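You operate a simulated robot arm through the tools that you are given. There is no shell and no other tool. Be economical: measure what you need, move in short steps, check, and stop when the job is done.

You run a simulated two-armed robot. Do the job below in one go: nothing can be reset, and whatever is moved stays where it is left.

Task
Pick up the driver carton that says "48V" from the top of the long bench with one hand, pass it to the other hand and put it on the black bench lower shelf. Set down upright: driver carton.
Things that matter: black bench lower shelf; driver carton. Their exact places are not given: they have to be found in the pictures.

Only the result counts: the job must be done as asked and must still hold three seconds after the hand-in. Knocking over, shifting, dropping, spilling or breaking anything else fails it.

Robot
Two 7-joint arms with two-finger grippers on one trunk, on a base that drives. Base frame: it is fixed to the floor where the robot stands at the start and does not move with it; the origin is under the middle of the robot, x ahead of it, y to its left, z up. Readings come in m, rad, newtons and seconds.
The left shoulder is at the start at [0.099, 0.216, 1.091], the right one opposite. With the tool pointing down near the work surface each hand reaches from about 0.34 to 0.84 m from the robot's upright axis, wherever it stands, measured 20 degrees to its own side. Places, roughly: black bench lower shelf [0.1, 2.5, 0.2]. Payload 3.18 kg a hand.
The tool frame of a hand sits at the grasp point between the pads (the TCP): z along the fingers, y along the line on which they close. The tips reach 0.03 m beyond it. Largest opening 0.144 m; the body of the gripper starts 0.103 m behind the TCP.
Orientation is that of the tool frame in the base frame, as a unit quaternion [w, x, y, z]. With the fingers straight down and closing along the base's y, the tool's x points along the base's -x, its y along +y and its z along -z.

Tools
- The arms move only by the tool arm_command. It takes "left_plan", "right_plan" or both (then of equal length, played together; a hand with none holds still); each is a list of rows, each a list of 3 entries, a list of its own where there are three numbers: the turn, a rotation vector about the tool's x, y, z in rad, then the shift along the tool's x, y, z in m, then the gripper command, from -1 (shut) to 1 (fully open), values between in proportion. In form: [[[rx, ry, rz], [tx, ty, tz], hand], ...]. A call has 1 to 10 rows; each row shifts and turns the commanded pose from where the row before left it, along the tool's axes as they then stand. Each row takes 0.2 s and may step no farther than 0.05 m and 0.15 rad from the row before; otherwise, or with a gripper value out of range, the whole call is refused. A pose out of reach is approached as far as the arm can. The call stops where the force on the tool passes 40 N (or 10 N more than at its start, if that is more) or the arm is blocked; 0.2 s more then pass. The fingers move at their own pace and stop on an object; they squeeze with about 39 N. The grip force told is the motor's: it shows also when the fingers shut on nothing. Time passes only in rows, and 0.2 s behind the last, so rows that do not move let the fingers close. The reply holds the time, the measured pose of the TCP, the force on the tool along the base axes, the opening and the grip force, in the units named above and with some noise, with the torque about the TCP (base axes, N m) and any sound that the robot's microphone picked up.
- Cameras (640 x 400 px; columns grow to the right, rows downward): "scene" is now at [0.1897, 0.0341, 1.2821]; the picture's right is [0.23, -0.97, 0.00], its down [-0.57, -0.13, -0.81] and it looks along [0.79, 0.18, -0.58] (base axes); focal length 293 px, centre (320, 200). "left" rides on the left gripper at [0.077, -0.016, -0.143] in its tool frame; the picture's right is [0.21, 0.98, 0.00], its down [-0.84, 0.18, -0.51] and it looks along [-0.50, 0.11, 0.86] (tool axes); focal length 218 px, centre (320, 200). "right" rides on the right gripper at [0.076, 0.016, -0.143] in its tool frame; the picture's right is [-0.21, 0.98, 0.00], its down [-0.84, -0.18, -0.51] and it looks along [-0.50, -0.11, 0.86] (tool axes); focal length 218 px, centre (320, 200).
- grab_frame(camera): a new picture of that camera. It takes no simulated time.
- lift_body(by): slides the trunk up (or, below 0, down) by that many m; the arms and the scene camera ride with it, the base frame stays. It gives what a move gives, with no picture.
- roll_base(legs): drives the robot by 1 to 6 legs, each [ahead, left, turn to the left] in m, m and rad, along the robot's own axes; the way and the turn of a leg run together, so that a leg with both is an arc; at most 1.5 m and 3.142 rad a leg. The arms and the cameras ride along, it lands a little off, and it stops where it bumps. It gives what a move gives.
- aim_head(pan, tilt): turns the head with the scene camera to pan (to the left, within 1.396 rad either way) and tilt (down, from -0.506 to 1.204), counted from straight ahead of the robot. It gives what a move gives.
- point_at(camera, pixels): for up to 12 pixels [column, row] of the newest picture of that camera ("zoom" is the newest enlarged one), the place [x, y, z] in the base frame of the surface seen there, good to about 0.002 m, but the place of the scene camera against the robot may be out by one fixed shift of up to 0.025 m in any direction. It takes no simulated time.
- close_up(camera, box): a new picture of the part [left, top, right, bottom] of that camera's present view, enlarged. It takes no simulated time.
- job_done(): hands the job in; it is judged then, once.

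Go step by step. Measure first, check grasps and placings, and put right what went wrong. The budget is 80 turns and 58 pictures, counting those below and the enlarged ones. Unless the task says otherwise, let go and move clear before handing in, and close with one line.

The tools are called after ">>>" by a JSON object that holds its "op" and its "data". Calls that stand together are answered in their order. arm_command: Moves the arms, as the interface text tells. Its arguments: {"type":"object","properties":{"left_plan":{"type":"array","items":{"type":"array"}},"right_plan":{"type":"array","items":{"type":"array"}}},"required":[]} The other tools are called the same way: lift_body (by) slides the trunk up or down; roll_base (legs) drives the base; aim_head (pan, tilt) turns the head that bears the scene camera; grab_frame (camera) takes a picture; point_at (camera, pixels) gives the place of the surface under pixels of a picture; close_up (camera, box) takes an enlarged picture of a part of a camera's view; job_done () hands the job in.

At the start:

```text
t: 0.0
left_eef_pos: [0.5604, 0.4022, 0.9843]
left_tcp_rot: [0.0, 0.001, 1.0, 0.0]
left_wrist_force: [0.1, 0.8, 0.6]
left_ft_torque: [0.0, -0.03, -0.01]
left_grip_width: 0.144
left_finger_force: 0.0
right_eef_pos: [0.4127, -0.0667, 1.0412]
right_tcp_rot: [0.001, -0.001, 1.0, 0.0]
right_wrist_force: [-0.6, -0.3, 0.1]
right_ft_torque: [0.03, -0.01, -0.03]
right_grip_width: 0.1439
right_finger_force: 0.0
trunk travel left (down, up): [-0.175, 0.194]
robot x, y, heading: [-0.0023, -0.0007, 0.001]
head pan, tilt: [0.229, 0.621]
```

scene: 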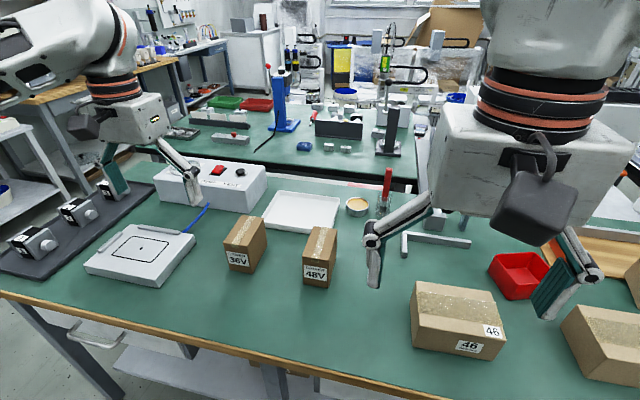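
right: 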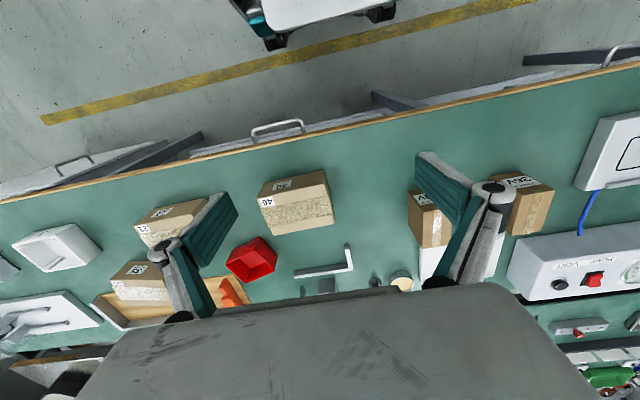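
left: 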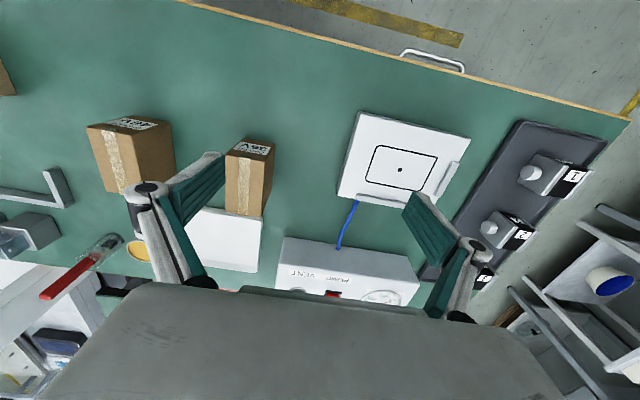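

The 48V carton stands near scene pixel (318,260), with the 36V one to its left at (246,245). I'll measure its corners.

>>> {"op": "point_at", "data": {"camera": "scene", "pixels": [[304, 256], [328, 260], [336, 230], [313, 227], [318, 245], [306, 284], [328, 288], [316, 274], [335, 258], [265, 218], [240, 240], [300, 310]]}}

>>> {"op": "close_up", "data": {"camera": "scene", "box": [220, 190, 380, 300]}}

>>> {"op": "aim_head", "data": {"pan": 1.39, "tilt": 0.6}}

>>> {"op": "grab_frame", "data": {"camera": "scene"}}

```text
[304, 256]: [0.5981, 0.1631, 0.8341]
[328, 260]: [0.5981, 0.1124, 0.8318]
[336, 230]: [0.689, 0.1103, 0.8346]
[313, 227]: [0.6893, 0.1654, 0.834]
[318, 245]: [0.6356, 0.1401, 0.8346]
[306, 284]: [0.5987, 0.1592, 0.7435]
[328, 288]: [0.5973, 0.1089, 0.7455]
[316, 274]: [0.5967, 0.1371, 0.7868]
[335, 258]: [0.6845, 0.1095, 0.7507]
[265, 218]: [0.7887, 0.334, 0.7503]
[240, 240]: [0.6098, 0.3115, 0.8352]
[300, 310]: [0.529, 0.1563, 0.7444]
```

```text
3.64 times, centred on (300, 245) of scene
```

zoom: 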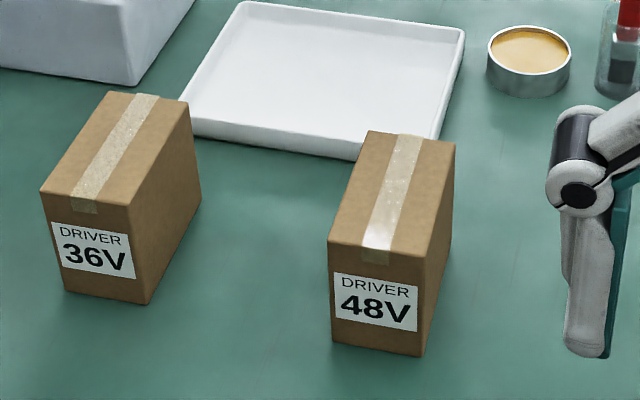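

```text
t: 1.4
left_eef_pos: [0.5612, 0.4018, 0.9841]
left_tcp_rot: [0.0, 0.0, 1.0, 0.0]
left_wrist_force: [0.1, 0.5, -0.3]
left_ft_torque: [-0.03, -0.04, -0.03]
left_grip_width: 0.1442
left_finger_force: 0.1
right_eef_pos: [0.4142, -0.0689, 1.04]
right_tcp_rot: [0.0, 0.001, 1.0, 0.0]
right_wrist_force: [-0.3, 0.3, -0.3]
right_ft_torque: [0.03, 0.03, -0.04]
right_grip_width: 0.144
right_finger_force: 0.2
trunk travel left (down, up): [-0.175, 0.194]
robot x, y, heading: [0.0013, -0.0004, 0.003]
head pan, tilt: [1.389, 0.6]
```

```text
53 pictures are left
```

scene: 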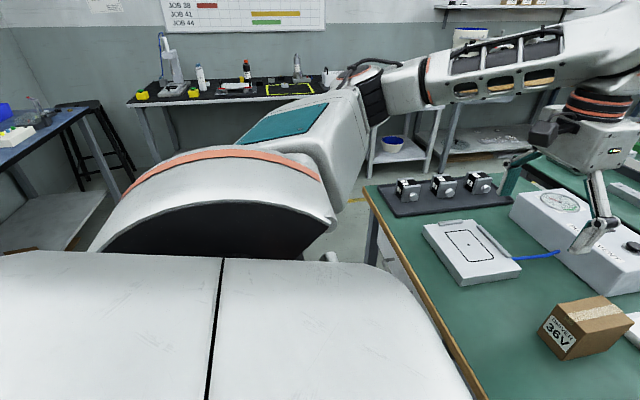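

The head view shows the black bench top near (230,90), with its lower shelf hidden behind the left shoulder. I'll check the 48V carton with the left hand camera, which has no fixed shift.

>>> {"op": "point_at", "data": {"camera": "left", "pixels": [[92, 128], [152, 120], [166, 124], [115, 165], [140, 128], [155, 158], [106, 190], [240, 170], [260, 145], [60, 100]]}}

>>> {"op": "close_up", "data": {"camera": "left", "box": [60, 90, 220, 200]}}

>>> {"op": "point_at", "data": {"camera": "scene", "pixels": [[150, 100], [310, 90], [230, 90], [380, 165], [440, 140], [50, 130]]}}

```text
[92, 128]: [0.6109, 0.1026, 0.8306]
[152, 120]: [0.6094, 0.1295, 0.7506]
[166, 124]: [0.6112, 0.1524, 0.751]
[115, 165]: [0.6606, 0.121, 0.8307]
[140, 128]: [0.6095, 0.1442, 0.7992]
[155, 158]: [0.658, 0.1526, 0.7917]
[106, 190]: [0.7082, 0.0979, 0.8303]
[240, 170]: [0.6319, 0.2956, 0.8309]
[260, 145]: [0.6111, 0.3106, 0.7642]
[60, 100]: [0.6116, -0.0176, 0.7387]
```

```text
3.64 times, centred on (140, 145) of left
```

zoom: 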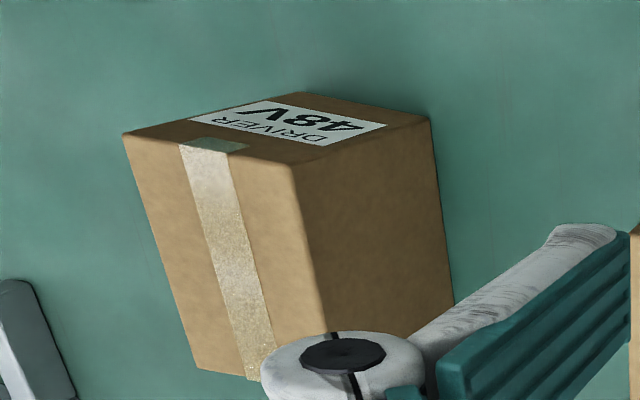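

```text
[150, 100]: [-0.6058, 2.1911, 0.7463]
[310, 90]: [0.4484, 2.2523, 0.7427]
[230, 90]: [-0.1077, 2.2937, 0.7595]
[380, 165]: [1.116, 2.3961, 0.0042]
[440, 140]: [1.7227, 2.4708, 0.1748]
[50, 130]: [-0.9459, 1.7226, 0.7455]
```

The hand camera puts the 48V carton at x 0.609–0.702, y 0.098–0.153, top z 0.831 and table z 0.739. The left hand moves above its centre at [0.656, 0.126] with the fingers closing along y.

>>> {"op": "arm_command", "data": {"left_plan": [[[0, 0, 0], [-0.016, -0.046, 0], 1], [[0, 0, 0], [-0.016, -0.046, 0], 1], [[0, 0, 0], [-0.016, -0.046, 0], 1], [[0, 0, 0], [-0.016, -0.046, 0], 1], [[0, 0, 0], [-0.016, -0.046, 0], 1], [[0, 0, 0], [-0.015, -0.046, 0], 1], [[0, 0, 0], [0, 0, 0.04], 1], [[0, 0, 0], [0, 0, 0.04], 1], [[0, 0, 0], [0, 0, 0], 1]]}}

>>> {"op": "grab_frame", "data": {"camera": "left"}}

```text
t: 3.4
left_eef_pos: [0.6557, 0.1289, 0.9064]
left_tcp_rot: [0.001, -0.001, 1.0, -0.001]
left_wrist_force: [-0.8, 0.9, -0.2]
left_ft_torque: [-0.02, -0.02, -0.01]
left_grip_width: 0.1441
left_finger_force: 0.0
right_eef_pos: [0.4136, -0.069, 1.043]
right_tcp_rot: [0.001, 0.0, 1.0, 0.0]
right_wrist_force: [-0.4, -0.3, -0.7]
right_ft_torque: [0.05, 0.0, -0.01]
right_grip_width: 0.1438
right_finger_force: 0.0
trunk travel left (down, up): [-0.175, 0.194]
robot x, y, heading: [0.0037, 0.0012, 0.003]
head pan, tilt: [1.389, 0.6]
```

```text
51 pictures are left
```

left: 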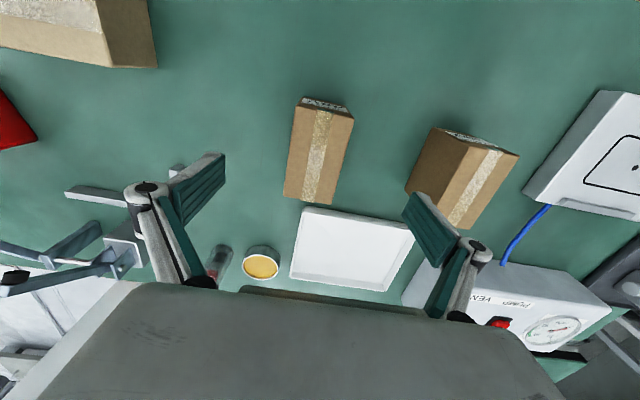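

The hand is above the 48V carton at (318,155). Before lowering I'll check the carton edges and the clearance to the 36V carton at (410,185).

>>> {"op": "point_at", "data": {"camera": "left", "pixels": [[298, 108], [350, 122], [290, 193], [330, 200], [412, 170], [408, 188], [435, 135], [478, 248], [420, 205], [148, 190], [205, 165], [222, 255]]}}

```text
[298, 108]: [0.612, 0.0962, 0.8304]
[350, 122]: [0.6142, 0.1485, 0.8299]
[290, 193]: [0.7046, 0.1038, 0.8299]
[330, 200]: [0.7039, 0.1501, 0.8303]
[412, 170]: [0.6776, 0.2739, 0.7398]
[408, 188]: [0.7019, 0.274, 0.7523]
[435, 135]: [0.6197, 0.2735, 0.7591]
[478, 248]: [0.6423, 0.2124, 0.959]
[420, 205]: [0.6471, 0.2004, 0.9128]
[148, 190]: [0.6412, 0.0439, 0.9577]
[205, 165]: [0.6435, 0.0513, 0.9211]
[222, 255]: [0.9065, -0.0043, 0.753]
```

There is about 6 cm of clearance to the 36V carton. I'll lower to z 0.812 and close.

>>> {"op": "arm_command", "data": {"left_plan": [[[0, 0, 0], [0, -0.003, 0.032], 1], [[0, 0, 0], [0, 0, 0.032], 1], [[0, 0, 0], [0, 0, 0.03], 1], [[0, 0, 0], [0, 0, 0], 1], [[0, 0, 0], [0, 0, 0], -1], [[0, 0, 0], [0, 0, 0], -1], [[0, 0, 0], [0, 0, 0], -1], [[0, 0, 0], [0, 0, 0], -1]]}}

>>> {"op": "grab_frame", "data": {"camera": "left"}}

```text
t: 5.2
left_eef_pos: [0.6562, 0.1235, 0.8092]
left_tcp_rot: [0.001, 0.0, 1.0, 0.0]
left_wrist_force: [0.0, -0.7, 1.8]
left_ft_torque: [-0.09, -0.11, 0.01]
left_grip_width: 0.0574
left_finger_force: 39.0
right_eef_pos: [0.4128, -0.0683, 1.0409]
right_tcp_rot: [0.0, 0.0, 1.0, 0.0]
right_wrist_force: [1.2, 0.4, 0.0]
right_ft_torque: [0.01, 0.0, -0.02]
right_grip_width: 0.144
right_finger_force: 0.0
trunk travel left (down, up): [-0.175, 0.194]
robot x, y, heading: [0.0016, -0.0009, -0.002]
head pan, tilt: [1.389, 0.6]
```

```text
50 pictures are left
```

left: 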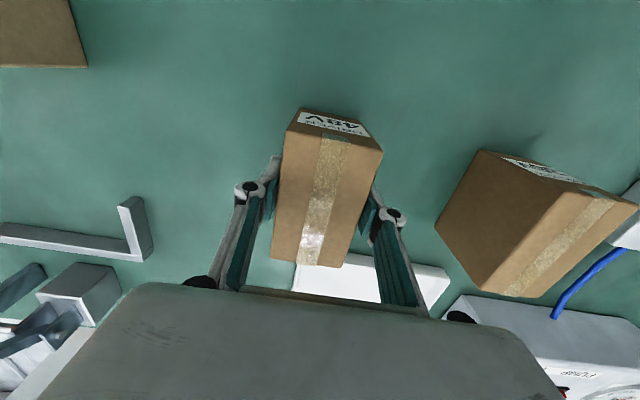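

The carton is held with the opening at 0.057 m. I'll lift it straight up and draw it back toward the robot.

>>> {"op": "arm_command", "data": {"left_plan": [[[0, 0, 0], [0, 0, -0.04], -1], [[0, 0, 0], [0, 0, -0.045], -1], [[0, 0, 0], [0, 0, -0.045], -1], [[0, 0, 0], [0, 0, -0.045], -1], [[0, 0, 0], [0.025, 0.03, -0.02], -1], [[0, 0, 0], [0.03, 0.03, 0], -1], [[0, 0, 0], [0.03, 0.03, 0], -1], [[0, 0, 0], [0.03, 0.03, 0], -1], [[0, 0, 0], [0.03, 0.03, 0], -1], [[0, 0, 0], [0, 0, 0], -1]]}}

>>> {"op": "aim_head", "data": {"pan": 0.3, "tilt": 0.6}}

>>> {"op": "grab_frame", "data": {"camera": "scene"}}

```text
t: 7.4
left_eef_pos: [0.5116, 0.2719, 1.0046]
left_tcp_rot: [-0.001, 0.0, 1.0, 0.0]
left_wrist_force: [0.1, -1.7, -2.3]
left_ft_torque: [0.0, 0.06, -0.01]
left_grip_width: 0.0572
left_finger_force: 39.0
right_eef_pos: [0.4143, -0.0676, 1.0405]
right_tcp_rot: [0.0, 0.0, 1.0, 0.0]
right_wrist_force: [0.4, 0.6, -0.2]
right_ft_torque: [0.03, 0.05, 0.01]
right_grip_width: 0.144
right_finger_force: 0.0
trunk travel left (down, up): [-0.175, 0.194]
robot x, y, heading: [-0.0008, 0.0013, 0.004]
head pan, tilt: [1.389, 0.6]
```

```text
t: 8.7
left_eef_pos: [0.5116, 0.2726, 1.0059]
left_tcp_rot: [-0.001, 0.0, 1.0, 0.0]
left_wrist_force: [-1.0, 0.0, -4.0]
left_ft_torque: [0.0, 0.03, -0.01]
left_grip_width: 0.0575
left_finger_force: 39.1
right_eef_pos: [0.4138, -0.0675, 1.0411]
right_tcp_rot: [0.0, -0.001, 1.0, 0.0]
right_wrist_force: [-0.1, -0.4, 0.1]
right_ft_torque: [0.0, -0.01, 0.0]
right_grip_width: 0.1439
right_finger_force: 0.1
trunk travel left (down, up): [-0.175, 0.194]
robot x, y, heading: [0.0003, -0.0001, 0.002]
head pan, tilt: [0.3, 0.6]
```

```text
49 pictures are left
```

scene: 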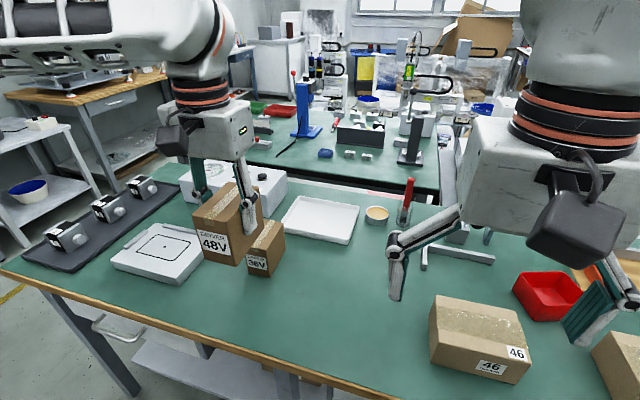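

The 48V carton is held clear at (225,225). I'll measure the bench's front edge and look left to plan the drive.

>>> {"op": "point_at", "data": {"camera": "scene", "pixels": [[200, 336], [10, 272], [100, 400], [210, 255], [230, 262]]}}

>>> {"op": "aim_head", "data": {"pan": 1.39, "tilt": 0.25}}

>>> {"op": "grab_frame", "data": {"camera": "scene"}}

```text
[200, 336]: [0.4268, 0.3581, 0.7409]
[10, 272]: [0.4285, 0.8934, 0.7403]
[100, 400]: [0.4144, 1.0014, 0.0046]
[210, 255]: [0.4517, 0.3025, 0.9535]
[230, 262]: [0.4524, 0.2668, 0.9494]
```

```text
t: 10.0
left_eef_pos: [0.5114, 0.2725, 1.005]
left_tcp_rot: [0.0, 0.0, 1.0, -0.001]
left_wrist_force: [-0.3, 0.1, -2.8]
left_ft_torque: [0.0, 0.02, -0.02]
left_grip_width: 0.0574
left_finger_force: 39.4
right_eef_pos: [0.4132, -0.0682, 1.0418]
right_tcp_rot: [0.0, 0.001, 1.0, 0.0]
right_wrist_force: [0.5, -0.5, 0.5]
right_ft_torque: [-0.03, -0.03, 0.0]
right_grip_width: 0.1443
right_finger_force: 0.1
trunk travel left (down, up): [-0.175, 0.194]
robot x, y, heading: [-0.0007, 0.0019, 0.001]
head pan, tilt: [1.389, 0.25]
```

```text
48 pictures are left
```

scene: 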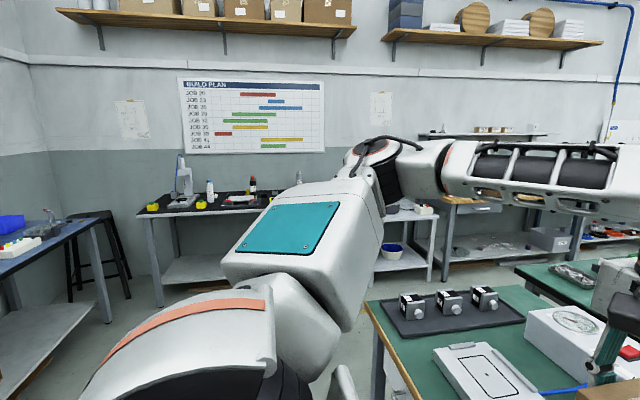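

The black bench's lower shelf is visible around (190,268). I'll measure it and the floor limits around the route.

>>> {"op": "point_at", "data": {"camera": "scene", "pixels": [[165, 280], [195, 265], [230, 258], [155, 213], [280, 207], [12, 60], [105, 318], [15, 390], [110, 350], [60, 258], [160, 300], [90, 290]]}}

>>> {"op": "close_up", "data": {"camera": "scene", "box": [90, 140, 330, 310]}}

```text
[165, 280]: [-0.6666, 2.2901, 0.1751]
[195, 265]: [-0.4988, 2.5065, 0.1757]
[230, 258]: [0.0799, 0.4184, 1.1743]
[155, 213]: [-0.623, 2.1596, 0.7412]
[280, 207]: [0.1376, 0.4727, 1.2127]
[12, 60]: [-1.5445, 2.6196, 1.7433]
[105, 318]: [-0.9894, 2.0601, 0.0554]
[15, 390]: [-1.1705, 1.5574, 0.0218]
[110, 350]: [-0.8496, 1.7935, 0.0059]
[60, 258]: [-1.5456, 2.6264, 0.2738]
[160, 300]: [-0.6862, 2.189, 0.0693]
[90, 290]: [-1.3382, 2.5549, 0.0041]
```

```text
2.35 times, centred on (210, 225) of scene
```

zoom: 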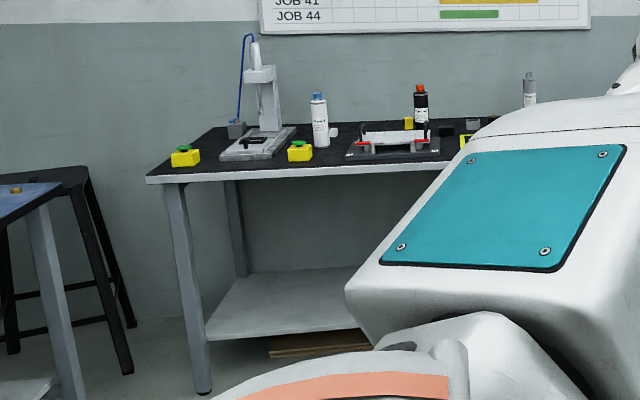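

The shelf top is at z≈0.172, with its front near y≈2.28 and the bench front near y≈2.15. The first right-hand picture shows something behind the robot at (320,15), so I'll measure it before turning.

>>> {"op": "point_at", "data": {"camera": "right", "pixels": [[275, 42], [380, 15], [320, 10], [240, 10], [400, 75], [60, 60], [560, 10], [600, 50]]}}

>>> {"op": "point_at", "data": {"camera": "left", "pixels": [[320, 10]]}}

```text
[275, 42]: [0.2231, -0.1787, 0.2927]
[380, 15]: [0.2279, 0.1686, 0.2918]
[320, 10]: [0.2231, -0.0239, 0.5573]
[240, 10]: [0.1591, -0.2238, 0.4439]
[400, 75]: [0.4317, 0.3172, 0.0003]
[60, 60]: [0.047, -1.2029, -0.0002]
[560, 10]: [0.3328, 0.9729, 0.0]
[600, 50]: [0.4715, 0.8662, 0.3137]
```

```text
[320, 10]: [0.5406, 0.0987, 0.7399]
```

That object is the robot's own base, which reaches x≈0.22, so there is room to turn. I'll back off 0.25 m and turn left to face the black bench.

>>> {"op": "roll_base", "data": {"legs": [[-0.25, 0, 0], [0, 0, 1.571]]}}

>>> {"op": "aim_head", "data": {"pan": 0.0, "tilt": 0.5}}

>>> {"op": "grab_frame", "data": {"camera": "scene"}}

```text
t: 15.7
left_eef_pos: [-0.5244, 0.5119, 1.0062]
left_tcp_rot: [0.0, -0.706, 0.708, 0.0]
left_wrist_force: [0.6, -0.5, -2.4]
left_ft_torque: [0.0, -0.02, 0.02]
left_grip_width: 0.0573
left_finger_force: 38.8
right_eef_pos: [-0.1842, 0.4122, 1.0413]
right_tcp_rot: [0.0, -0.706, 0.708, 0.0]
right_wrist_force: [-0.1, 0.8, -0.4]
right_ft_torque: [0.0, -0.01, 0.01]
right_grip_width: 0.1441
right_finger_force: 0.1
trunk travel left (down, up): [-0.175, 0.194]
robot x, y, heading: [-0.2529, -0.0032, 1.562]
head pan, tilt: [1.389, 0.25]
```

```text
t: 17.2
left_eef_pos: [-0.524, 0.5113, 1.0043]
left_tcp_rot: [0.0, -0.705, 0.709, 0.0]
left_wrist_force: [-0.5, -0.4, -2.1]
left_ft_torque: [-0.03, -0.04, 0.01]
left_grip_width: 0.0574
left_finger_force: 39.6
right_eef_pos: [-0.1848, 0.4123, 1.0419]
right_tcp_rot: [0.0, -0.706, 0.709, 0.0]
right_wrist_force: [0.0, -0.7, -0.1]
right_ft_torque: [0.01, 0.01, -0.02]
right_grip_width: 0.1441
right_finger_force: 0.0
trunk travel left (down, up): [-0.175, 0.194]
robot x, y, heading: [-0.2522, -0.001, 1.565]
head pan, tilt: [0.0, 0.499]
```

```text
46 pictures are left
```

scene: 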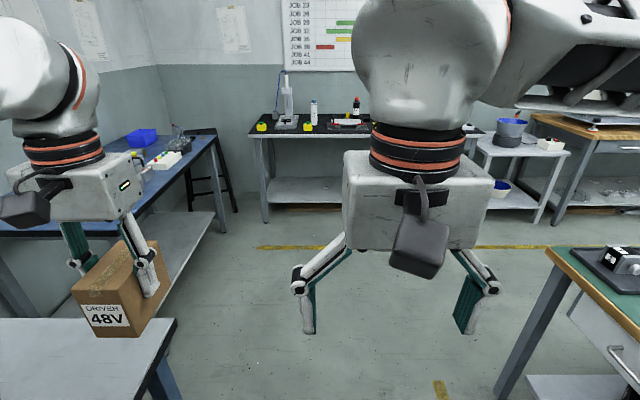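

A grey table at (90,340) and the blue bench at (150,180) lie to the left of the aisle. I'll measure both, plus the shelf region.

>>> {"op": "point_at", "data": {"camera": "scene", "pixels": [[172, 324], [30, 335], [155, 395], [212, 142], [180, 190], [75, 232], [265, 218], [270, 200], [300, 190], [330, 192], [258, 140], [300, 205]]}}

>>> {"op": "close_up", "data": {"camera": "scene", "box": [220, 90, 380, 250]}}

```text
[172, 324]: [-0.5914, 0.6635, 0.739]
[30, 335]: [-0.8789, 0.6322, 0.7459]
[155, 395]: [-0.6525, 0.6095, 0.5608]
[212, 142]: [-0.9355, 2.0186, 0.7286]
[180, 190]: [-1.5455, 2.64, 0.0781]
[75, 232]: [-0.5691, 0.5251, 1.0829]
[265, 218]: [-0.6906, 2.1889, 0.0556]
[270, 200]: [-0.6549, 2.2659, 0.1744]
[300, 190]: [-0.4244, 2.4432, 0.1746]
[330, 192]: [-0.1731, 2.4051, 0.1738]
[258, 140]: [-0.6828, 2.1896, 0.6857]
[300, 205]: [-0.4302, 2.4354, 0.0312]
```

```text
2.50 times, centred on (300, 170) of scene
```

zoom: 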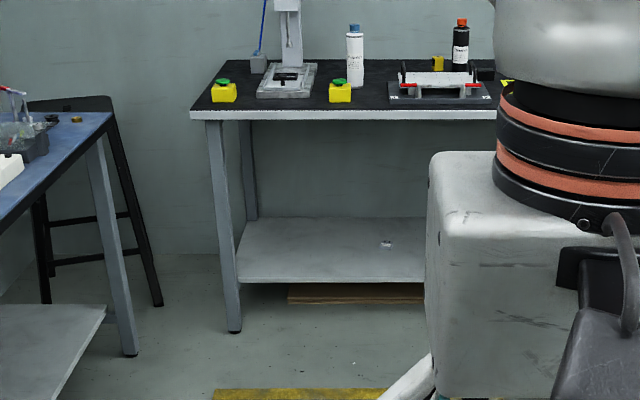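

The aisle at x≈-0.25 is clear; the grey table ends at x=-0.59 and y=0.66. I'll drive 1.0 m ahead, lower the trunk, and then test the right arm's low reach.

>>> {"op": "roll_base", "data": {"legs": [[1.0, -0.05, 0]]}}

>>> {"op": "lift_body", "data": {"by": -0.17}}

>>> {"op": "aim_head", "data": {"pan": 0.0, "tilt": 0.75}}

>>> {"op": "grab_frame", "data": {"camera": "scene"}}

```text
t: 22.4
left_eef_pos: [-0.4662, 1.5042, 1.0047]
left_tcp_rot: [-0.001, -0.704, 0.71, 0.0]
left_wrist_force: [0.5, -0.8, -3.5]
left_ft_torque: [-0.08, -0.02, -0.02]
left_grip_width: 0.0573
left_finger_force: 39.2
right_eef_pos: [-0.1266, 1.4047, 1.041]
right_tcp_rot: [0.001, -0.704, 0.71, 0.001]
right_wrist_force: [-0.4, -0.9, 0.0]
right_ft_torque: [-0.01, 0.03, -0.02]
right_grip_width: 0.1439
right_finger_force: 0.1
trunk travel left (down, up): [-0.175, 0.194]
robot x, y, heading: [-0.1989, 0.9914, 1.567]
head pan, tilt: [0.0, 0.499]
```

```text
t: 24.3
left_eef_pos: [-0.4674, 1.506, 0.8357]
left_tcp_rot: [0.0, -0.705, 0.709, 0.001]
left_wrist_force: [-0.2, -0.8, -2.3]
left_ft_torque: [0.02, -0.01, -0.04]
left_grip_width: 0.0573
left_finger_force: 38.6
right_eef_pos: [-0.127, 1.415, 0.8755]
right_tcp_rot: [-0.017, -0.685, 0.728, -0.001]
right_wrist_force: [-0.4, 0.4, 0.3]
right_ft_torque: [0.02, -0.01, 0.0]
right_grip_width: 0.144
right_finger_force: 0.1
trunk travel left (down, up): [-0.005, 0.364]
robot x, y, heading: [-0.1994, 0.9934, 1.562]
head pan, tilt: [0.0, 0.499]
```

```text
t: 25.1
left_eef_pos: [-0.4663, 1.5036, 0.834]
left_tcp_rot: [0.001, -0.705, 0.709, 0.0]
left_wrist_force: [-0.6, -0.9, -2.9]
left_ft_torque: [-0.02, -0.01, 0.0]
left_grip_width: 0.0571
left_finger_force: 39.1
right_eef_pos: [-0.1287, 1.4156, 0.8754]
right_tcp_rot: [-0.018, -0.686, 0.727, -0.001]
right_wrist_force: [-0.6, 0.1, -0.1]
right_ft_torque: [-0.02, 0.02, 0.01]
right_grip_width: 0.1441
right_finger_force: 0.1
trunk travel left (down, up): [-0.005, 0.364]
robot x, y, heading: [-0.1954, 0.9935, 1.562]
head pan, tilt: [0.0, 0.75]
```

```text
44 pictures are left
```

scene: 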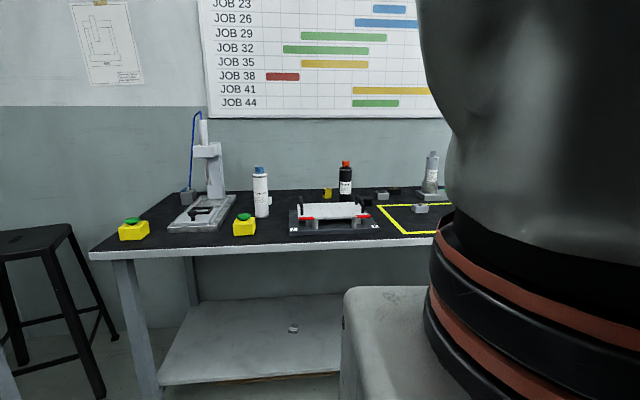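

The shelf is empty around (250,340), and the right hand was slightly deflected by the trunk drop. I'll test how low the right arm can reach with its fingers tilted forward, starting with a move forward, down and partly tilted.

>>> {"op": "arm_command", "data": {"right_plan": [[[0, 0, 0], [-0.027, -0.016, 0.035], 1], [[0, 0, 0], [-0.027, -0.016, 0.035], 1], [[0, 0, 0], [-0.027, -0.016, 0.035], 1], [[0, 0, 0], [-0.027, -0.016, 0.035], 1], [[0, 0, 0], [-0.027, -0.016, 0.035], 1], [[0, -0.15, 0], [0, 0, 0], 1], [[0, -0.15, 0], [0, 0, 0], 1], [[0, -0.15, 0], [0, 0, 0], 1], [[0, -0.15, 0], [0, 0, 0], 1], [[0, -0.15, 0], [0, 0, 0], 1]]}}

```text
t: 27.2
left_eef_pos: [-0.4657, 1.505, 0.8351]
left_tcp_rot: [0.0, -0.705, 0.709, 0.0]
left_wrist_force: [-0.6, 0.1, -3.5]
left_ft_torque: [-0.01, 0.03, 0.03]
left_grip_width: 0.0573
left_finger_force: 38.8
right_eef_pos: [-0.0782, 1.5797, 0.6934]
right_tcp_rot: [0.26, -0.656, 0.66, 0.258]
right_wrist_force: [-0.1, 0.5, -0.4]
right_ft_torque: [-0.01, 0.02, -0.01]
right_grip_width: 0.1443
right_finger_force: 0.0
right hand out of reach, approached as far as the arm can: row 9, 10
trunk travel left (down, up): [-0.005, 0.364]
robot x, y, heading: [-0.1995, 0.9905, 1.564]
head pan, tilt: [0.0, 0.75]
```

At 0.75 rad of tilt the arm is near a limit at this height. I'll go straight down and see what it can reach.

>>> {"op": "arm_command", "data": {"right_plan": [[[0, 0, 0], [0.031, 0, 0.033], 1], [[0, 0, 0], [0.031, 0, 0.033], 1], [[0, 0, 0], [0.031, 0, 0.033], 1], [[0, 0, 0], [0.031, 0, 0.033], 1], [[0, 0, 0], [0.031, 0, 0.033], 1], [[0, 0, 0], [0.031, 0, 0.033], 1], [[0, 0, 0], [0.031, 0, 0.033], 1], [[0, 0, 0], [0.031, 0, 0.033], 1], [[0, 0, 0], [0.031, 0, 0.033], 1], [[0, 0, 0], [0.031, 0, 0.033], 1]]}}

```text
t: 28.4
left_eef_pos: [-0.4666, 1.5042, 0.8352]
left_tcp_rot: [0.0, -0.705, 0.709, 0.0]
left_wrist_force: [0.4, -0.2, -2.5]
left_ft_torque: [-0.01, 0.0, 0.01]
left_grip_width: 0.0573
left_finger_force: 39.1
right_eef_pos: [-0.0844, 1.6201, 0.5488]
right_tcp_rot: [0.264, -0.589, 0.717, 0.264]
right_wrist_force: [0.2, 0.5, -0.4]
right_ft_torque: [-0.03, 0.01, 0.03]
right_grip_width: 0.1439
right_finger_force: 0.1
right hand out of reach, approached as far as the arm can: row 3, 4, 5
trunk travel left (down, up): [-0.005, 0.364]
robot x, y, heading: [-0.2024, 0.994, 1.558]
head pan, tilt: [0.0, 0.75]
stopped in row 5 (right hand): the arm was blocked; the commanded pose is now the measured one
```

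The right arm was blocked at z≈0.55. I'll look at its posture.

>>> {"op": "aim_head", "data": {"pan": -0.5, "tilt": 0.9}}

>>> {"op": "grab_frame", "data": {"camera": "scene"}}

>>> {"op": "grab_frame", "data": {"camera": "left"}}

```text
t: 29.3
left_eef_pos: [-0.4663, 1.5055, 0.8342]
left_tcp_rot: [0.0, -0.704, 0.71, 0.0]
left_wrist_force: [-0.3, -0.5, -3.0]
left_ft_torque: [-0.02, 0.03, 0.02]
left_grip_width: 0.0574
left_finger_force: 38.9
right_eef_pos: [-0.0856, 1.6199, 0.5485]
right_tcp_rot: [0.264, -0.59, 0.716, 0.265]
right_wrist_force: [-0.2, -0.1, 0.3]
right_ft_torque: [0.02, -0.01, 0.0]
right_grip_width: 0.144
right_finger_force: 0.1
trunk travel left (down, up): [-0.005, 0.364]
robot x, y, heading: [-0.1982, 0.9937, 1.56]
head pan, tilt: [-0.499, 0.901]
```

```text
43 pictures are left
```

scene: 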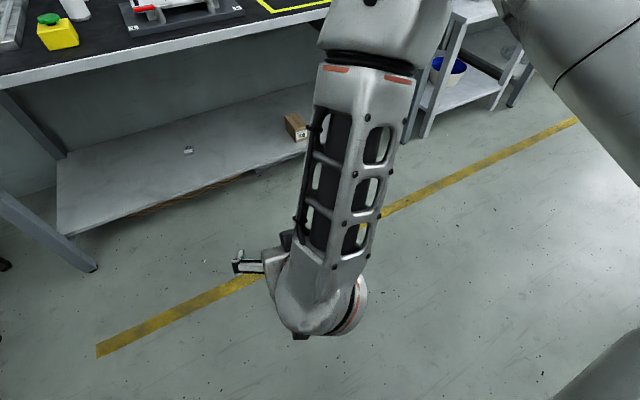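

```text
42 pictures are left
```

left: 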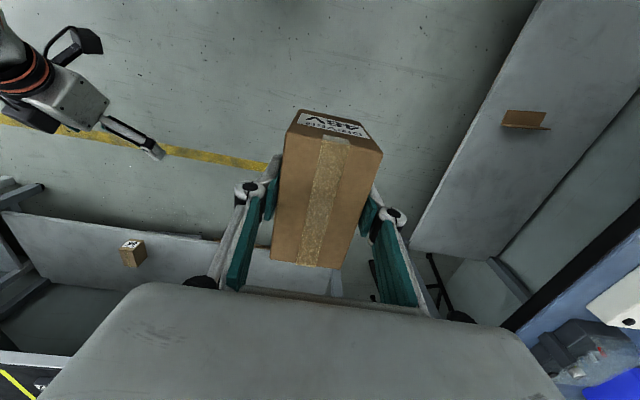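

The elbow is folded high in front, so the short reach is the limit rather than the height. I'll extend forward first, then go down.

>>> {"op": "arm_command", "data": {"right_plan": [[[0, 0, 0], [-0.028, 0.0066, 0.0276], 1], [[0, 0, 0], [-0.028, 0.0066, 0.0276], 1], [[0, 0, 0], [-0.028, 0.0066, 0.0276], 1], [[0, 0, 0], [0.031, -0.003, 0.0325], 1], [[0, 0, 0], [0.031, -0.003, 0.0325], 1], [[0, 0, 0], [0.031, -0.003, 0.0325], 1], [[0, 0, 0], [0.031, -0.003, 0.0325], 1], [[0, 0, 0], [0.031, -0.003, 0.0325], 1], [[0, 0, 0], [0.031, -0.003, 0.0325], 1], [[0, 0, 0], [0.031, -0.003, 0.0325], 1]]}}

>>> {"op": "grab_frame", "data": {"camera": "scene"}}

```text
t: 31.5
left_eef_pos: [-0.4662, 1.5064, 0.835]
left_tcp_rot: [-0.001, -0.705, 0.71, -0.001]
left_wrist_force: [0.3, 0.5, -3.0]
left_ft_torque: [-0.02, -0.01, 0.0]
left_grip_width: 0.0573
left_finger_force: 39.3
right_eef_pos: [-0.1226, 1.7742, 0.2475]
right_tcp_rot: [0.262, -0.592, 0.714, 0.266]
right_wrist_force: [-0.1, 1.5, 0.3]
right_ft_torque: [-0.09, 0.01, 0.01]
right_grip_width: 0.1438
right_finger_force: 0.1
right hand out of reach, approached as far as the arm can: row 5, 6, 7, 8, 9
trunk travel left (down, up): [-0.005, 0.364]
robot x, y, heading: [-0.1944, 0.9946, 1.558]
head pan, tilt: [-0.499, 0.901]
```

```text
41 pictures are left
```

scene: 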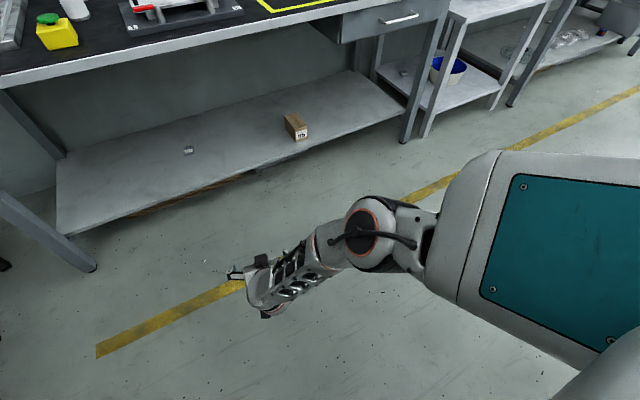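

The arm flipped to an elbow-down posture and reached z 0.247 with the forearm well below bench height. Now I'll measure the visible shelf, the small item at (297,127) and the part at (187,150).

>>> {"op": "point_at", "data": {"camera": "scene", "pixels": [[57, 234], [230, 178], [403, 112], [297, 130], [297, 140], [187, 150], [60, 160], [340, 75], [200, 38], [343, 35], [220, 160], [230, 187]]}}

>>> {"op": "close_up", "data": {"camera": "scene", "box": [50, 60, 410, 240]}}

```text
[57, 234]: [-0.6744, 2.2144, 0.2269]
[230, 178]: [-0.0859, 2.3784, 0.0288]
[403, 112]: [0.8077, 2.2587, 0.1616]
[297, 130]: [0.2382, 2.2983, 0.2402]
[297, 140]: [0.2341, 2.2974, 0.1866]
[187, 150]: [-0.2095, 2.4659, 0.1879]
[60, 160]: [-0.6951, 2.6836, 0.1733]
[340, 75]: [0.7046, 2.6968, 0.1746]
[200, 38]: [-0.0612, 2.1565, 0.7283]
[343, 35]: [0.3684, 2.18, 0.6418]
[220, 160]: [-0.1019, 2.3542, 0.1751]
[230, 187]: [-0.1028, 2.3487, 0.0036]
```

```text
1.78 times, centred on (230, 150) of scene
```

zoom: 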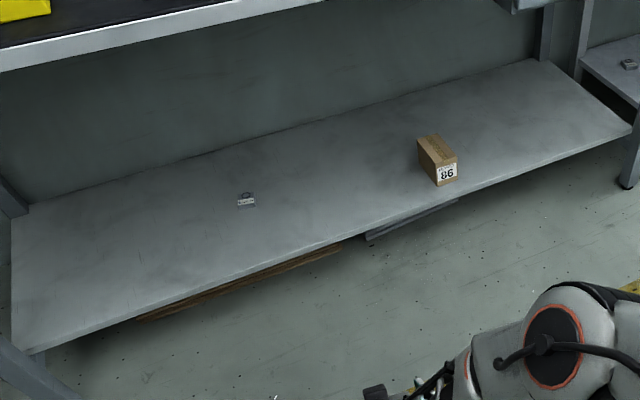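

The shelf is clear around x≈0.0, y≈2.33, between the small part and the "86" box. I'll test a flatter 30° pitch with the yaw corrected at this low pose.

>>> {"op": "arm_command", "data": {"right_plan": [[[-0.057, 0.006, -0.06], [0, 0, 0], 1], [[-0.057, 0.006, -0.06], [0, 0, 0], 1], [[0, -0.15, 0], [0, 0, 0], 1], [[0, -0.15, 0], [0, 0, 0], 1], [[0, 0, 0], [0.035, 0, 0.02], 1], [[0, 0, 0], [0, 0, 0], 1]]}}

```text
t: 32.9
left_eef_pos: [-0.4658, 1.5037, 0.8364]
left_tcp_rot: [0.0, -0.704, 0.71, 0.0]
left_wrist_force: [0.6, 0.3, -3.1]
left_ft_torque: [0.02, -0.01, 0.0]
left_grip_width: 0.0571
left_finger_force: 39.3
right_eef_pos: [-0.1398, 1.8056, 0.2348]
right_tcp_rot: [0.272, -0.635, 0.65, 0.317]
right_wrist_force: [0.1, 0.4, 0.6]
right_ft_torque: [-0.01, 0.0, -0.01]
right_grip_width: 0.1439
right_finger_force: 0.0
right hand out of reach, approached as far as the arm can: row 1, 2, 3, 4, 5
trunk travel left (down, up): [-0.005, 0.364]
robot x, y, heading: [-0.1978, 0.9882, 1.564]
head pan, tilt: [-0.499, 0.901]
```

At this extension it falls a little short in tilt. I'll retract 8 cm and check again.

>>> {"op": "arm_command", "data": {"right_plan": [[[0, 0, 0], [0.02, 0, -0.035], 1], [[0, 0, 0], [0.02, 0, -0.035], 1], [[0, 0, 0], [0.02, 0, -0.035], 1], [[0, 0, 0], [0, 0, 0], 1]]}}

>>> {"op": "grab_frame", "data": {"camera": "scene"}}

```text
t: 33.9
left_eef_pos: [-0.4657, 1.5056, 0.8349]
left_tcp_rot: [0.0, -0.705, 0.709, 0.0]
left_wrist_force: [0.4, 0.6, -2.8]
left_ft_torque: [-0.02, -0.02, 0.01]
left_grip_width: 0.0573
left_finger_force: 39.3
right_eef_pos: [-0.1402, 1.8063, 0.2347]
right_tcp_rot: [0.273, -0.634, 0.651, 0.316]
right_wrist_force: [-0.1, 0.0, -0.6]
right_ft_torque: [0.01, 0.02, -0.01]
right_grip_width: 0.1439
right_finger_force: 0.2
right hand out of reach, approached as far as the arm can: row 1, 2, 3
trunk travel left (down, up): [-0.005, 0.364]
robot x, y, heading: [-0.1974, 0.9951, 1.562]
head pan, tilt: [-0.499, 0.901]
```

```text
39 pictures are left
```

scene: 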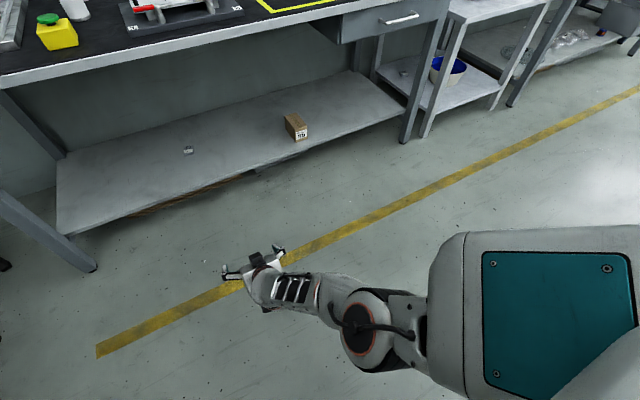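

The right wrist is at a limit near 41° pitch. A steeper pitch works if the right hand grips the same narrow faces at the end opposite the left hand's camera, so I'll move the left hand to the front and then yaw it so the camera faces away.

>>> {"op": "arm_command", "data": {"left_plan": [[[0, 0, 0], [-0.021, -0.0275, 0.017], -1], [[0, 0, 0], [-0.021, -0.0275, 0.017], -1], [[0, 0, 0], [-0.021, -0.0275, 0.017], -1], [[0, 0, 0], [-0.021, -0.0275, 0.017], -1], [[0, 0, 0], [-0.021, -0.0275, 0.017], -1], [[0, 0, 0], [-0.021, -0.0275, 0.017], -1], [[0, 0, 0], [-0.021, -0.0275, 0.017], -1], [[0, 0, 0], [-0.021, -0.0275, 0.017], -1]]}}

>>> {"op": "arm_command", "data": {"left_plan": [[[0, 0, 0.15], [0, 0, 0], -1], [[0, 0, 0.15], [0, 0, 0], -1], [[0, 0, 0.15], [0, 0, 0], -1], [[0, 0, 0.15], [0, 0, 0], -1], [[0, 0, 0.15], [0, 0, 0], -1], [[0, 0, 0.15], [0, 0, 0], -1], [[0, 0, 0.15], [0, 0, 0], -1], [[0, 0, 0.15], [0, 0, 0], -1], [[0, 0, 0.15], [0, 0, 0], -1], [[0, 0, 0.15], [0, 0, 0], -1]]}}

>>> {"op": "aim_head", "data": {"pan": 0.0, "tilt": 0.75}}

>>> {"op": "grab_frame", "data": {"camera": "scene"}}

```text
t: 35.7
left_eef_pos: [-0.2443, 1.6708, 0.6993]
left_tcp_rot: [0.001, -0.704, 0.71, -0.001]
left_wrist_force: [0.4, -0.4, -3.5]
left_ft_torque: [0.01, -0.02, -0.03]
left_grip_width: 0.0574
left_finger_force: 39.2
right_eef_pos: [-0.1405, 1.8066, 0.2343]
right_tcp_rot: [0.273, -0.634, 0.651, 0.317]
right_wrist_force: [0.1, 0.9, 0.2]
right_ft_torque: [-0.03, -0.01, -0.02]
right_grip_width: 0.1439
right_finger_force: 0.0
trunk travel left (down, up): [-0.005, 0.364]
robot x, y, heading: [-0.1975, 0.9903, 1.562]
head pan, tilt: [-0.499, 0.901]
```

```text
t: 37.9
left_eef_pos: [-0.2446, 1.672, 0.6991]
left_tcp_rot: [0.0, -0.031, 1.0, 0.0]
left_wrist_force: [0.7, 0.6, -2.5]
left_ft_torque: [0.01, 0.04, -0.01]
left_grip_width: 0.0573
left_finger_force: 39.0
right_eef_pos: [-0.1406, 1.8062, 0.2333]
right_tcp_rot: [0.272, -0.634, 0.651, 0.316]
right_wrist_force: [0.5, -0.1, 0.2]
right_ft_torque: [0.01, 0.01, 0.01]
right_grip_width: 0.1442
right_finger_force: 0.1
trunk travel left (down, up): [-0.005, 0.364]
robot x, y, heading: [-0.2002, 0.9924, 1.557]
head pan, tilt: [-0.499, 0.901]
```

```text
t: 38.8
left_eef_pos: [-0.2455, 1.6719, 0.6985]
left_tcp_rot: [-0.001, -0.032, 0.999, 0.0]
left_wrist_force: [-0.3, -0.6, -2.9]
left_ft_torque: [-0.03, 0.02, -0.01]
left_grip_width: 0.0573
left_finger_force: 39.1
right_eef_pos: [-0.1399, 1.8057, 0.2348]
right_tcp_rot: [0.273, -0.633, 0.651, 0.316]
right_wrist_force: [0.5, -0.2, 0.2]
right_ft_torque: [0.03, 0.0, 0.0]
right_grip_width: 0.144
right_finger_force: 0.1
trunk travel left (down, up): [-0.005, 0.364]
robot x, y, heading: [-0.1949, 0.9916, 1.56]
head pan, tilt: [0.0, 0.75]
```

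```text
38 pictures are left
```

scene: 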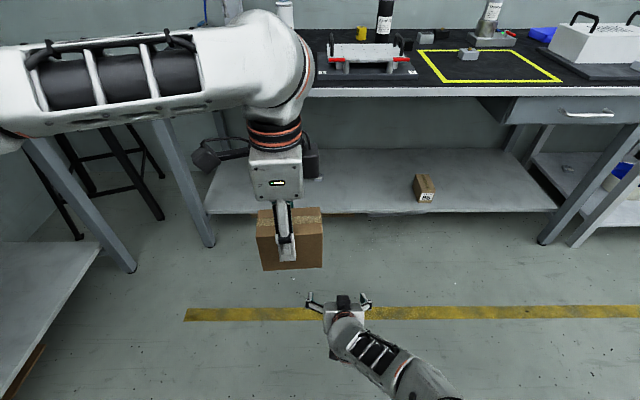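

The carton now shows its long side, with the left camera at (210,155) turned away to the left. I'll keep yawing so the carton's free end faces back toward the robot.

>>> {"op": "arm_command", "data": {"left_plan": [[[0, 0, 0.15], [0, 0, 0], -1], [[0, 0, 0.15], [0, 0, 0], -1], [[0, 0, 0.15], [0, 0, 0], -1], [[0, 0, 0.15], [0, 0, 0], -1], [[0, 0, 0.15], [0, 0, 0], -1], [[0, 0, 0.15], [0, 0, 0], -1], [[0, 0, 0.15], [0, 0, 0], -1], [[0, 0, 0.15], [0, 0, 0], -1], [[0, 0, 0.15], [0, 0, 0], -1], [[0, 0, 0.15], [0, 0, 0], -1]]}}

>>> {"op": "grab_frame", "data": {"camera": "scene"}}

```text
t: 41.0
left_eef_pos: [-0.2448, 1.6709, 0.6985]
left_tcp_rot: [0.0, 0.659, 0.752, 0.0]
left_wrist_force: [-0.7, -0.1, -3.8]
left_ft_torque: [0.0, -0.04, 0.02]
left_grip_width: 0.0573
left_finger_force: 39.5
right_eef_pos: [-0.1401, 1.805, 0.2337]
right_tcp_rot: [0.273, -0.634, 0.651, 0.317]
right_wrist_force: [-0.9, -1.1, -0.1]
right_ft_torque: [0.0, 0.02, -0.02]
right_grip_width: 0.1439
right_finger_force: 0.0
trunk travel left (down, up): [-0.005, 0.364]
robot x, y, heading: [-0.2022, 0.9863, 1.568]
head pan, tilt: [0.0, 0.75]
```

```text
37 pictures are left
```

scene: 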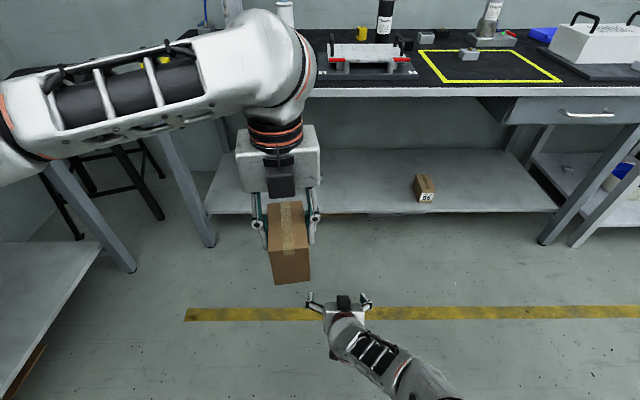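

The carton's free end now faces the robot at (290,265), and the left camera is on the far side. I'll free the right hand from its stuck pose by undoing the extra tilt, and straighten the left yaw by 0.13.

>>> {"op": "arm_command", "data": {"left_plan": [[[0, 0, 0.13], [0, 0, 0], -1], [[0, 0, 0], [0, 0, 0], -1], [[0, 0, 0], [0, 0, 0], -1], [[0, 0, 0], [0, 0, 0], -1], [[0, 0, 0], [0, 0, 0], -1]], "right_plan": [[[0, 0, 0], [-0.02, 0, 0.035], 1], [[0, 0, 0], [-0.02, 0, 0.035], 1], [[0, 0, 0], [-0.02, 0, 0.035], 1], [[0, 0.15, 0], [0, 0, 0], 1], [[0, 0.15, 0], [0, 0, 0], 1]]}}

```text
t: 42.2
left_eef_pos: [-0.2453, 1.6705, 0.7008]
left_tcp_rot: [0.0, 0.706, 0.709, -0.001]
left_wrist_force: [0.2, 0.1, -2.7]
left_ft_torque: [0.0, -0.03, 0.0]
left_grip_width: 0.0572
left_finger_force: 39.2
right_eef_pos: [-0.0973, 1.8512, 0.268]
right_tcp_rot: [0.171, -0.673, 0.685, 0.22]
right_wrist_force: [0.3, -0.3, -0.3]
right_ft_torque: [0.05, -0.01, 0.01]
right_grip_width: 0.1437
right_finger_force: 0.1
right hand out of reach, approached as far as the arm can: row 1, 2, 3, 5
trunk travel left (down, up): [-0.005, 0.364]
robot x, y, heading: [-0.1969, 0.9881, 1.559]
head pan, tilt: [0.0, 0.75]
```

The right hand is now at full stretch with 0.56 rad of tilt. I'll pull it back and up to a comfortable handover pose and restore the tilt.

>>> {"op": "arm_command", "data": {"right_plan": [[[0, 0, 0], [0.01, 0, -0.036], 1], [[0, 0, 0], [0.01, 0, -0.036], 1], [[0, 0, 0], [0.01, 0, -0.036], 1], [[0, 0, 0], [0.01, 0, -0.036], 1], [[0, -0.1, 0], [0, 0, 0], 1], [[0, -0.1, 0], [0, 0, 0], 1], [[0, 0, 0], [0, 0, 0], 1]]}}

>>> {"op": "grab_frame", "data": {"camera": "scene"}}

```text
t: 43.8
left_eef_pos: [-0.2436, 1.6719, 0.6997]
left_tcp_rot: [0.0, 0.705, 0.709, 0.0]
left_wrist_force: [-0.1, 1.5, -3.9]
left_ft_torque: [0.0, -0.01, -0.05]
left_grip_width: 0.0573
left_finger_force: 38.8
right_eef_pos: [-0.0973, 1.8204, 0.2932]
right_tcp_rot: [0.237, -0.651, 0.666, 0.276]
right_wrist_force: [-0.1, 0.0, 0.0]
right_ft_torque: [0.01, -0.05, -0.01]
right_grip_width: 0.1439
right_finger_force: 0.0
right hand out of reach, approached as far as the arm can: row 1, 2, 3, 4, 6
trunk travel left (down, up): [-0.005, 0.364]
robot x, y, heading: [-0.1987, 0.9921, 1.563]
head pan, tilt: [0.0, 0.75]
```

```text
36 pictures are left
```

scene: 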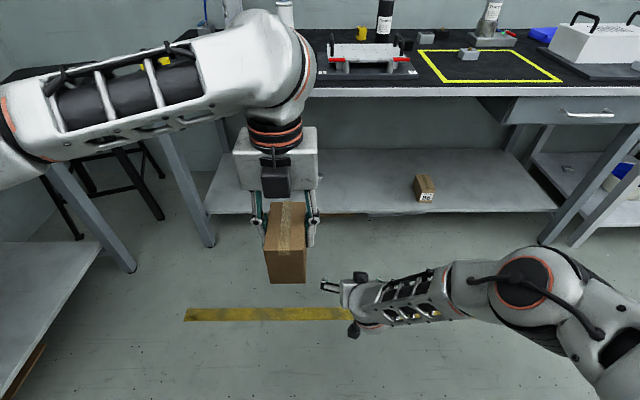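

The forearm now comes from the right, so pointing forward strains the wrist. I'll yaw the right hand about 45° left and turn the left hand to match.

>>> {"op": "arm_command", "data": {"left_plan": [[[0, 0, -0.15], [0, 0, 0], -1], [[0, 0, -0.15], [0, 0, 0], -1], [[0, 0, -0.15], [0, 0, 0], -1], [[0, 0, -0.15], [0, 0, 0], -1], [[0, 0, -0.15], [0, 0, 0], -1], [[0, 0, 0], [0, 0, 0], -1]], "right_plan": [[[-0.101, 0.009, -0.11], [0, 0, 0], 1], [[-0.101, 0.009, -0.11], [0, 0, 0], 1], [[-0.101, 0.009, -0.11], [0, 0, 0], 1], [[-0.101, 0.009, -0.11], [0, 0, 0], 1], [[-0.101, 0.009, -0.11], [0, 0, 0], 1], [[0, 0, 0], [0, 0, 0], 1]]}}

```text
t: 45.2
left_eef_pos: [-0.246, 1.67, 0.6985]
left_tcp_rot: [0.0, 0.396, 0.918, 0.0]
left_wrist_force: [0.2, 0.5, -2.7]
left_ft_torque: [-0.01, 0.0, 0.0]
left_grip_width: 0.0573
left_finger_force: 39.0
right_eef_pos: [-0.0989, 1.8202, 0.2945]
right_tcp_rot: [0.237, -0.651, 0.666, 0.275]
right_wrist_force: [-0.6, -0.2, 0.4]
right_ft_torque: [-0.03, 0.0, 0.0]
right_grip_width: 0.1439
right_finger_force: 0.1
right hand out of reach, approached as far as the arm can: row 1, 2, 3, 4, 5
trunk travel left (down, up): [-0.005, 0.364]
robot x, y, heading: [-0.1989, 0.9909, 1.563]
head pan, tilt: [0.0, 0.75]
```

The right wrist cannot yaw left in this posture. I'll raise the right hand back up, keeping it extended, so the elbow returns to its natural side before trying the descent again.

>>> {"op": "arm_command", "data": {"right_plan": [[[0, 0, 0], [-0.03, 0.003, -0.033], 1], [[0, 0, 0], [-0.03, 0.003, -0.033], 1], [[0, 0, 0], [-0.03, 0.003, -0.033], 1], [[0, 0, 0], [-0.03, 0.003, -0.033], 1], [[0, 0, 0], [-0.03, 0.003, -0.033], 1], [[0, 0, 0], [-0.03, 0.003, -0.033], 1], [[0, 0, 0], [-0.03, 0.003, -0.033], 1], [[0, 0, 0], [-0.03, 0.003, -0.033], 1]]}}

>>> {"op": "grab_frame", "data": {"camera": "scene"}}

```text
t: 47.0
left_eef_pos: [-0.2441, 1.6698, 0.6989]
left_tcp_rot: [0.0, 0.396, 0.918, -0.001]
left_wrist_force: [-0.6, -0.7, -3.0]
left_ft_torque: [0.01, 0.01, 0.01]
left_grip_width: 0.0571
left_finger_force: 39.1
right_eef_pos: [-0.1006, 1.818, 0.6503]
right_tcp_rot: [0.237, -0.652, 0.665, 0.276]
right_wrist_force: [0.2, -0.3, 0.9]
right_ft_torque: [0.03, 0.01, -0.03]
right_grip_width: 0.1439
right_finger_force: 0.1
trunk travel left (down, up): [-0.005, 0.364]
robot x, y, heading: [-0.2005, 0.9924, 1.562]
head pan, tilt: [0.0, 0.75]
```

```text
35 pictures are left
```

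scene: 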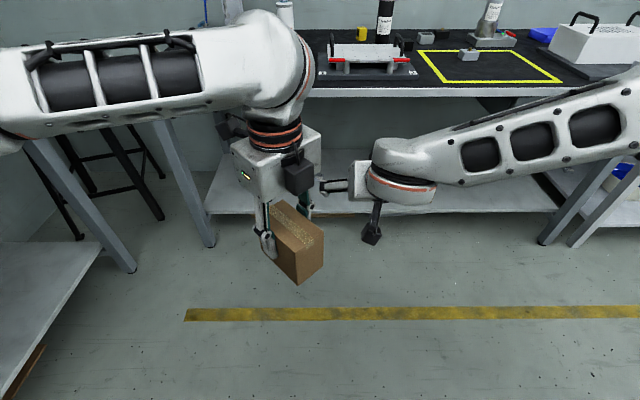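

With the hand back at z 0.65 nothing is flagged and the forearm comes in from the right. I'll move the left hand aside 8 cm and try the left yaw of the right hand here.

>>> {"op": "arm_command", "data": {"left_plan": [[[0, 0, 0], [0.028, -0.029, 0], -1], [[0, 0, 0], [0.028, -0.029, 0], -1], [[0, 0, 0], [0, 0, 0], -1], [[0, 0, 0], [0, 0, 0], -1], [[0, 0, 0], [0, 0, 0], -1], [[0, 0, 0], [0, 0, 0], -1], [[0, 0, 0], [0, 0, 0], -1]], "right_plan": [[[0, 0, 0], [0, 0, 0], 1], [[0, 0, 0], [0, 0, 0], 1], [[-0.101, 0.009, -0.11], [0, 0, 0], 1], [[-0.101, 0.009, -0.11], [0, 0, 0], 1], [[-0.101, 0.009, -0.11], [0, 0, 0], 1], [[-0.101, 0.009, -0.11], [0, 0, 0], 1], [[-0.101, 0.009, -0.11], [0, 0, 0], 1]]}}

>>> {"op": "grab_frame", "data": {"camera": "scene"}}

```text
t: 48.6
left_eef_pos: [-0.3255, 1.6718, 0.7007]
left_tcp_rot: [0.0, 0.396, 0.918, 0.001]
left_wrist_force: [-0.4, -0.2, -3.5]
left_ft_torque: [0.02, 0.0, 0.01]
left_grip_width: 0.0573
left_finger_force: 38.8
right_eef_pos: [-0.1021, 1.818, 0.6511]
right_tcp_rot: [-0.118, 0.85, -0.382, -0.344]
right_wrist_force: [0.4, -0.3, -0.5]
right_ft_torque: [-0.01, 0.03, 0.03]
right_grip_width: 0.144
right_finger_force: 0.2
trunk travel left (down, up): [-0.005, 0.364]
robot x, y, heading: [-0.1997, 0.9871, 1.562]
head pan, tilt: [0.0, 0.75]
```

```text
34 pictures are left
```

scene: 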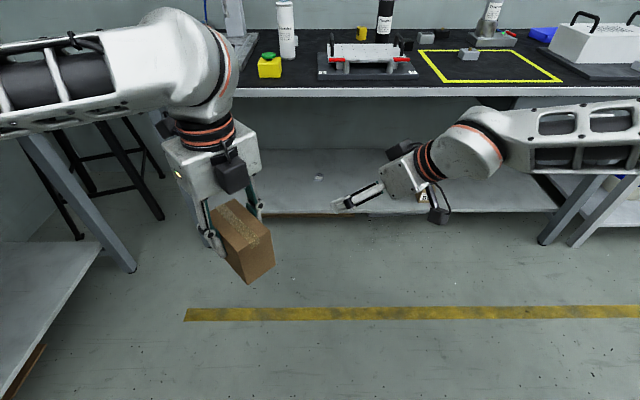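

It yaws freely here. Next I'll flatten the pitch of the right hand by 0.45 rad.

>>> {"op": "arm_command", "data": {"right_plan": [[[0, -0.15, 0], [0, 0, 0], 1], [[0, -0.15, 0], [0, 0, 0], 1], [[0, -0.15, 0], [0, 0, 0], 1], [[0, 0, 0], [0, 0, 0], 1]]}}

```text
t: 49.6
left_eef_pos: [-0.3257, 1.6716, 0.7006]
left_tcp_rot: [0.0, 0.396, 0.918, 0.0]
left_wrist_force: [0.6, 0.4, -3.6]
left_ft_torque: [0.03, 0.02, 0.01]
left_grip_width: 0.0573
left_finger_force: 39.1
right_eef_pos: [-0.1032, 1.8197, 0.6528]
right_tcp_rot: [-0.201, 0.752, -0.346, -0.524]
right_wrist_force: [0.3, -0.6, -0.1]
right_ft_torque: [0.02, -0.02, -0.02]
right_grip_width: 0.144
right_finger_force: 0.1
trunk travel left (down, up): [-0.005, 0.364]
robot x, y, heading: [-0.1992, 0.993, 1.565]
head pan, tilt: [0.0, 0.75]
```

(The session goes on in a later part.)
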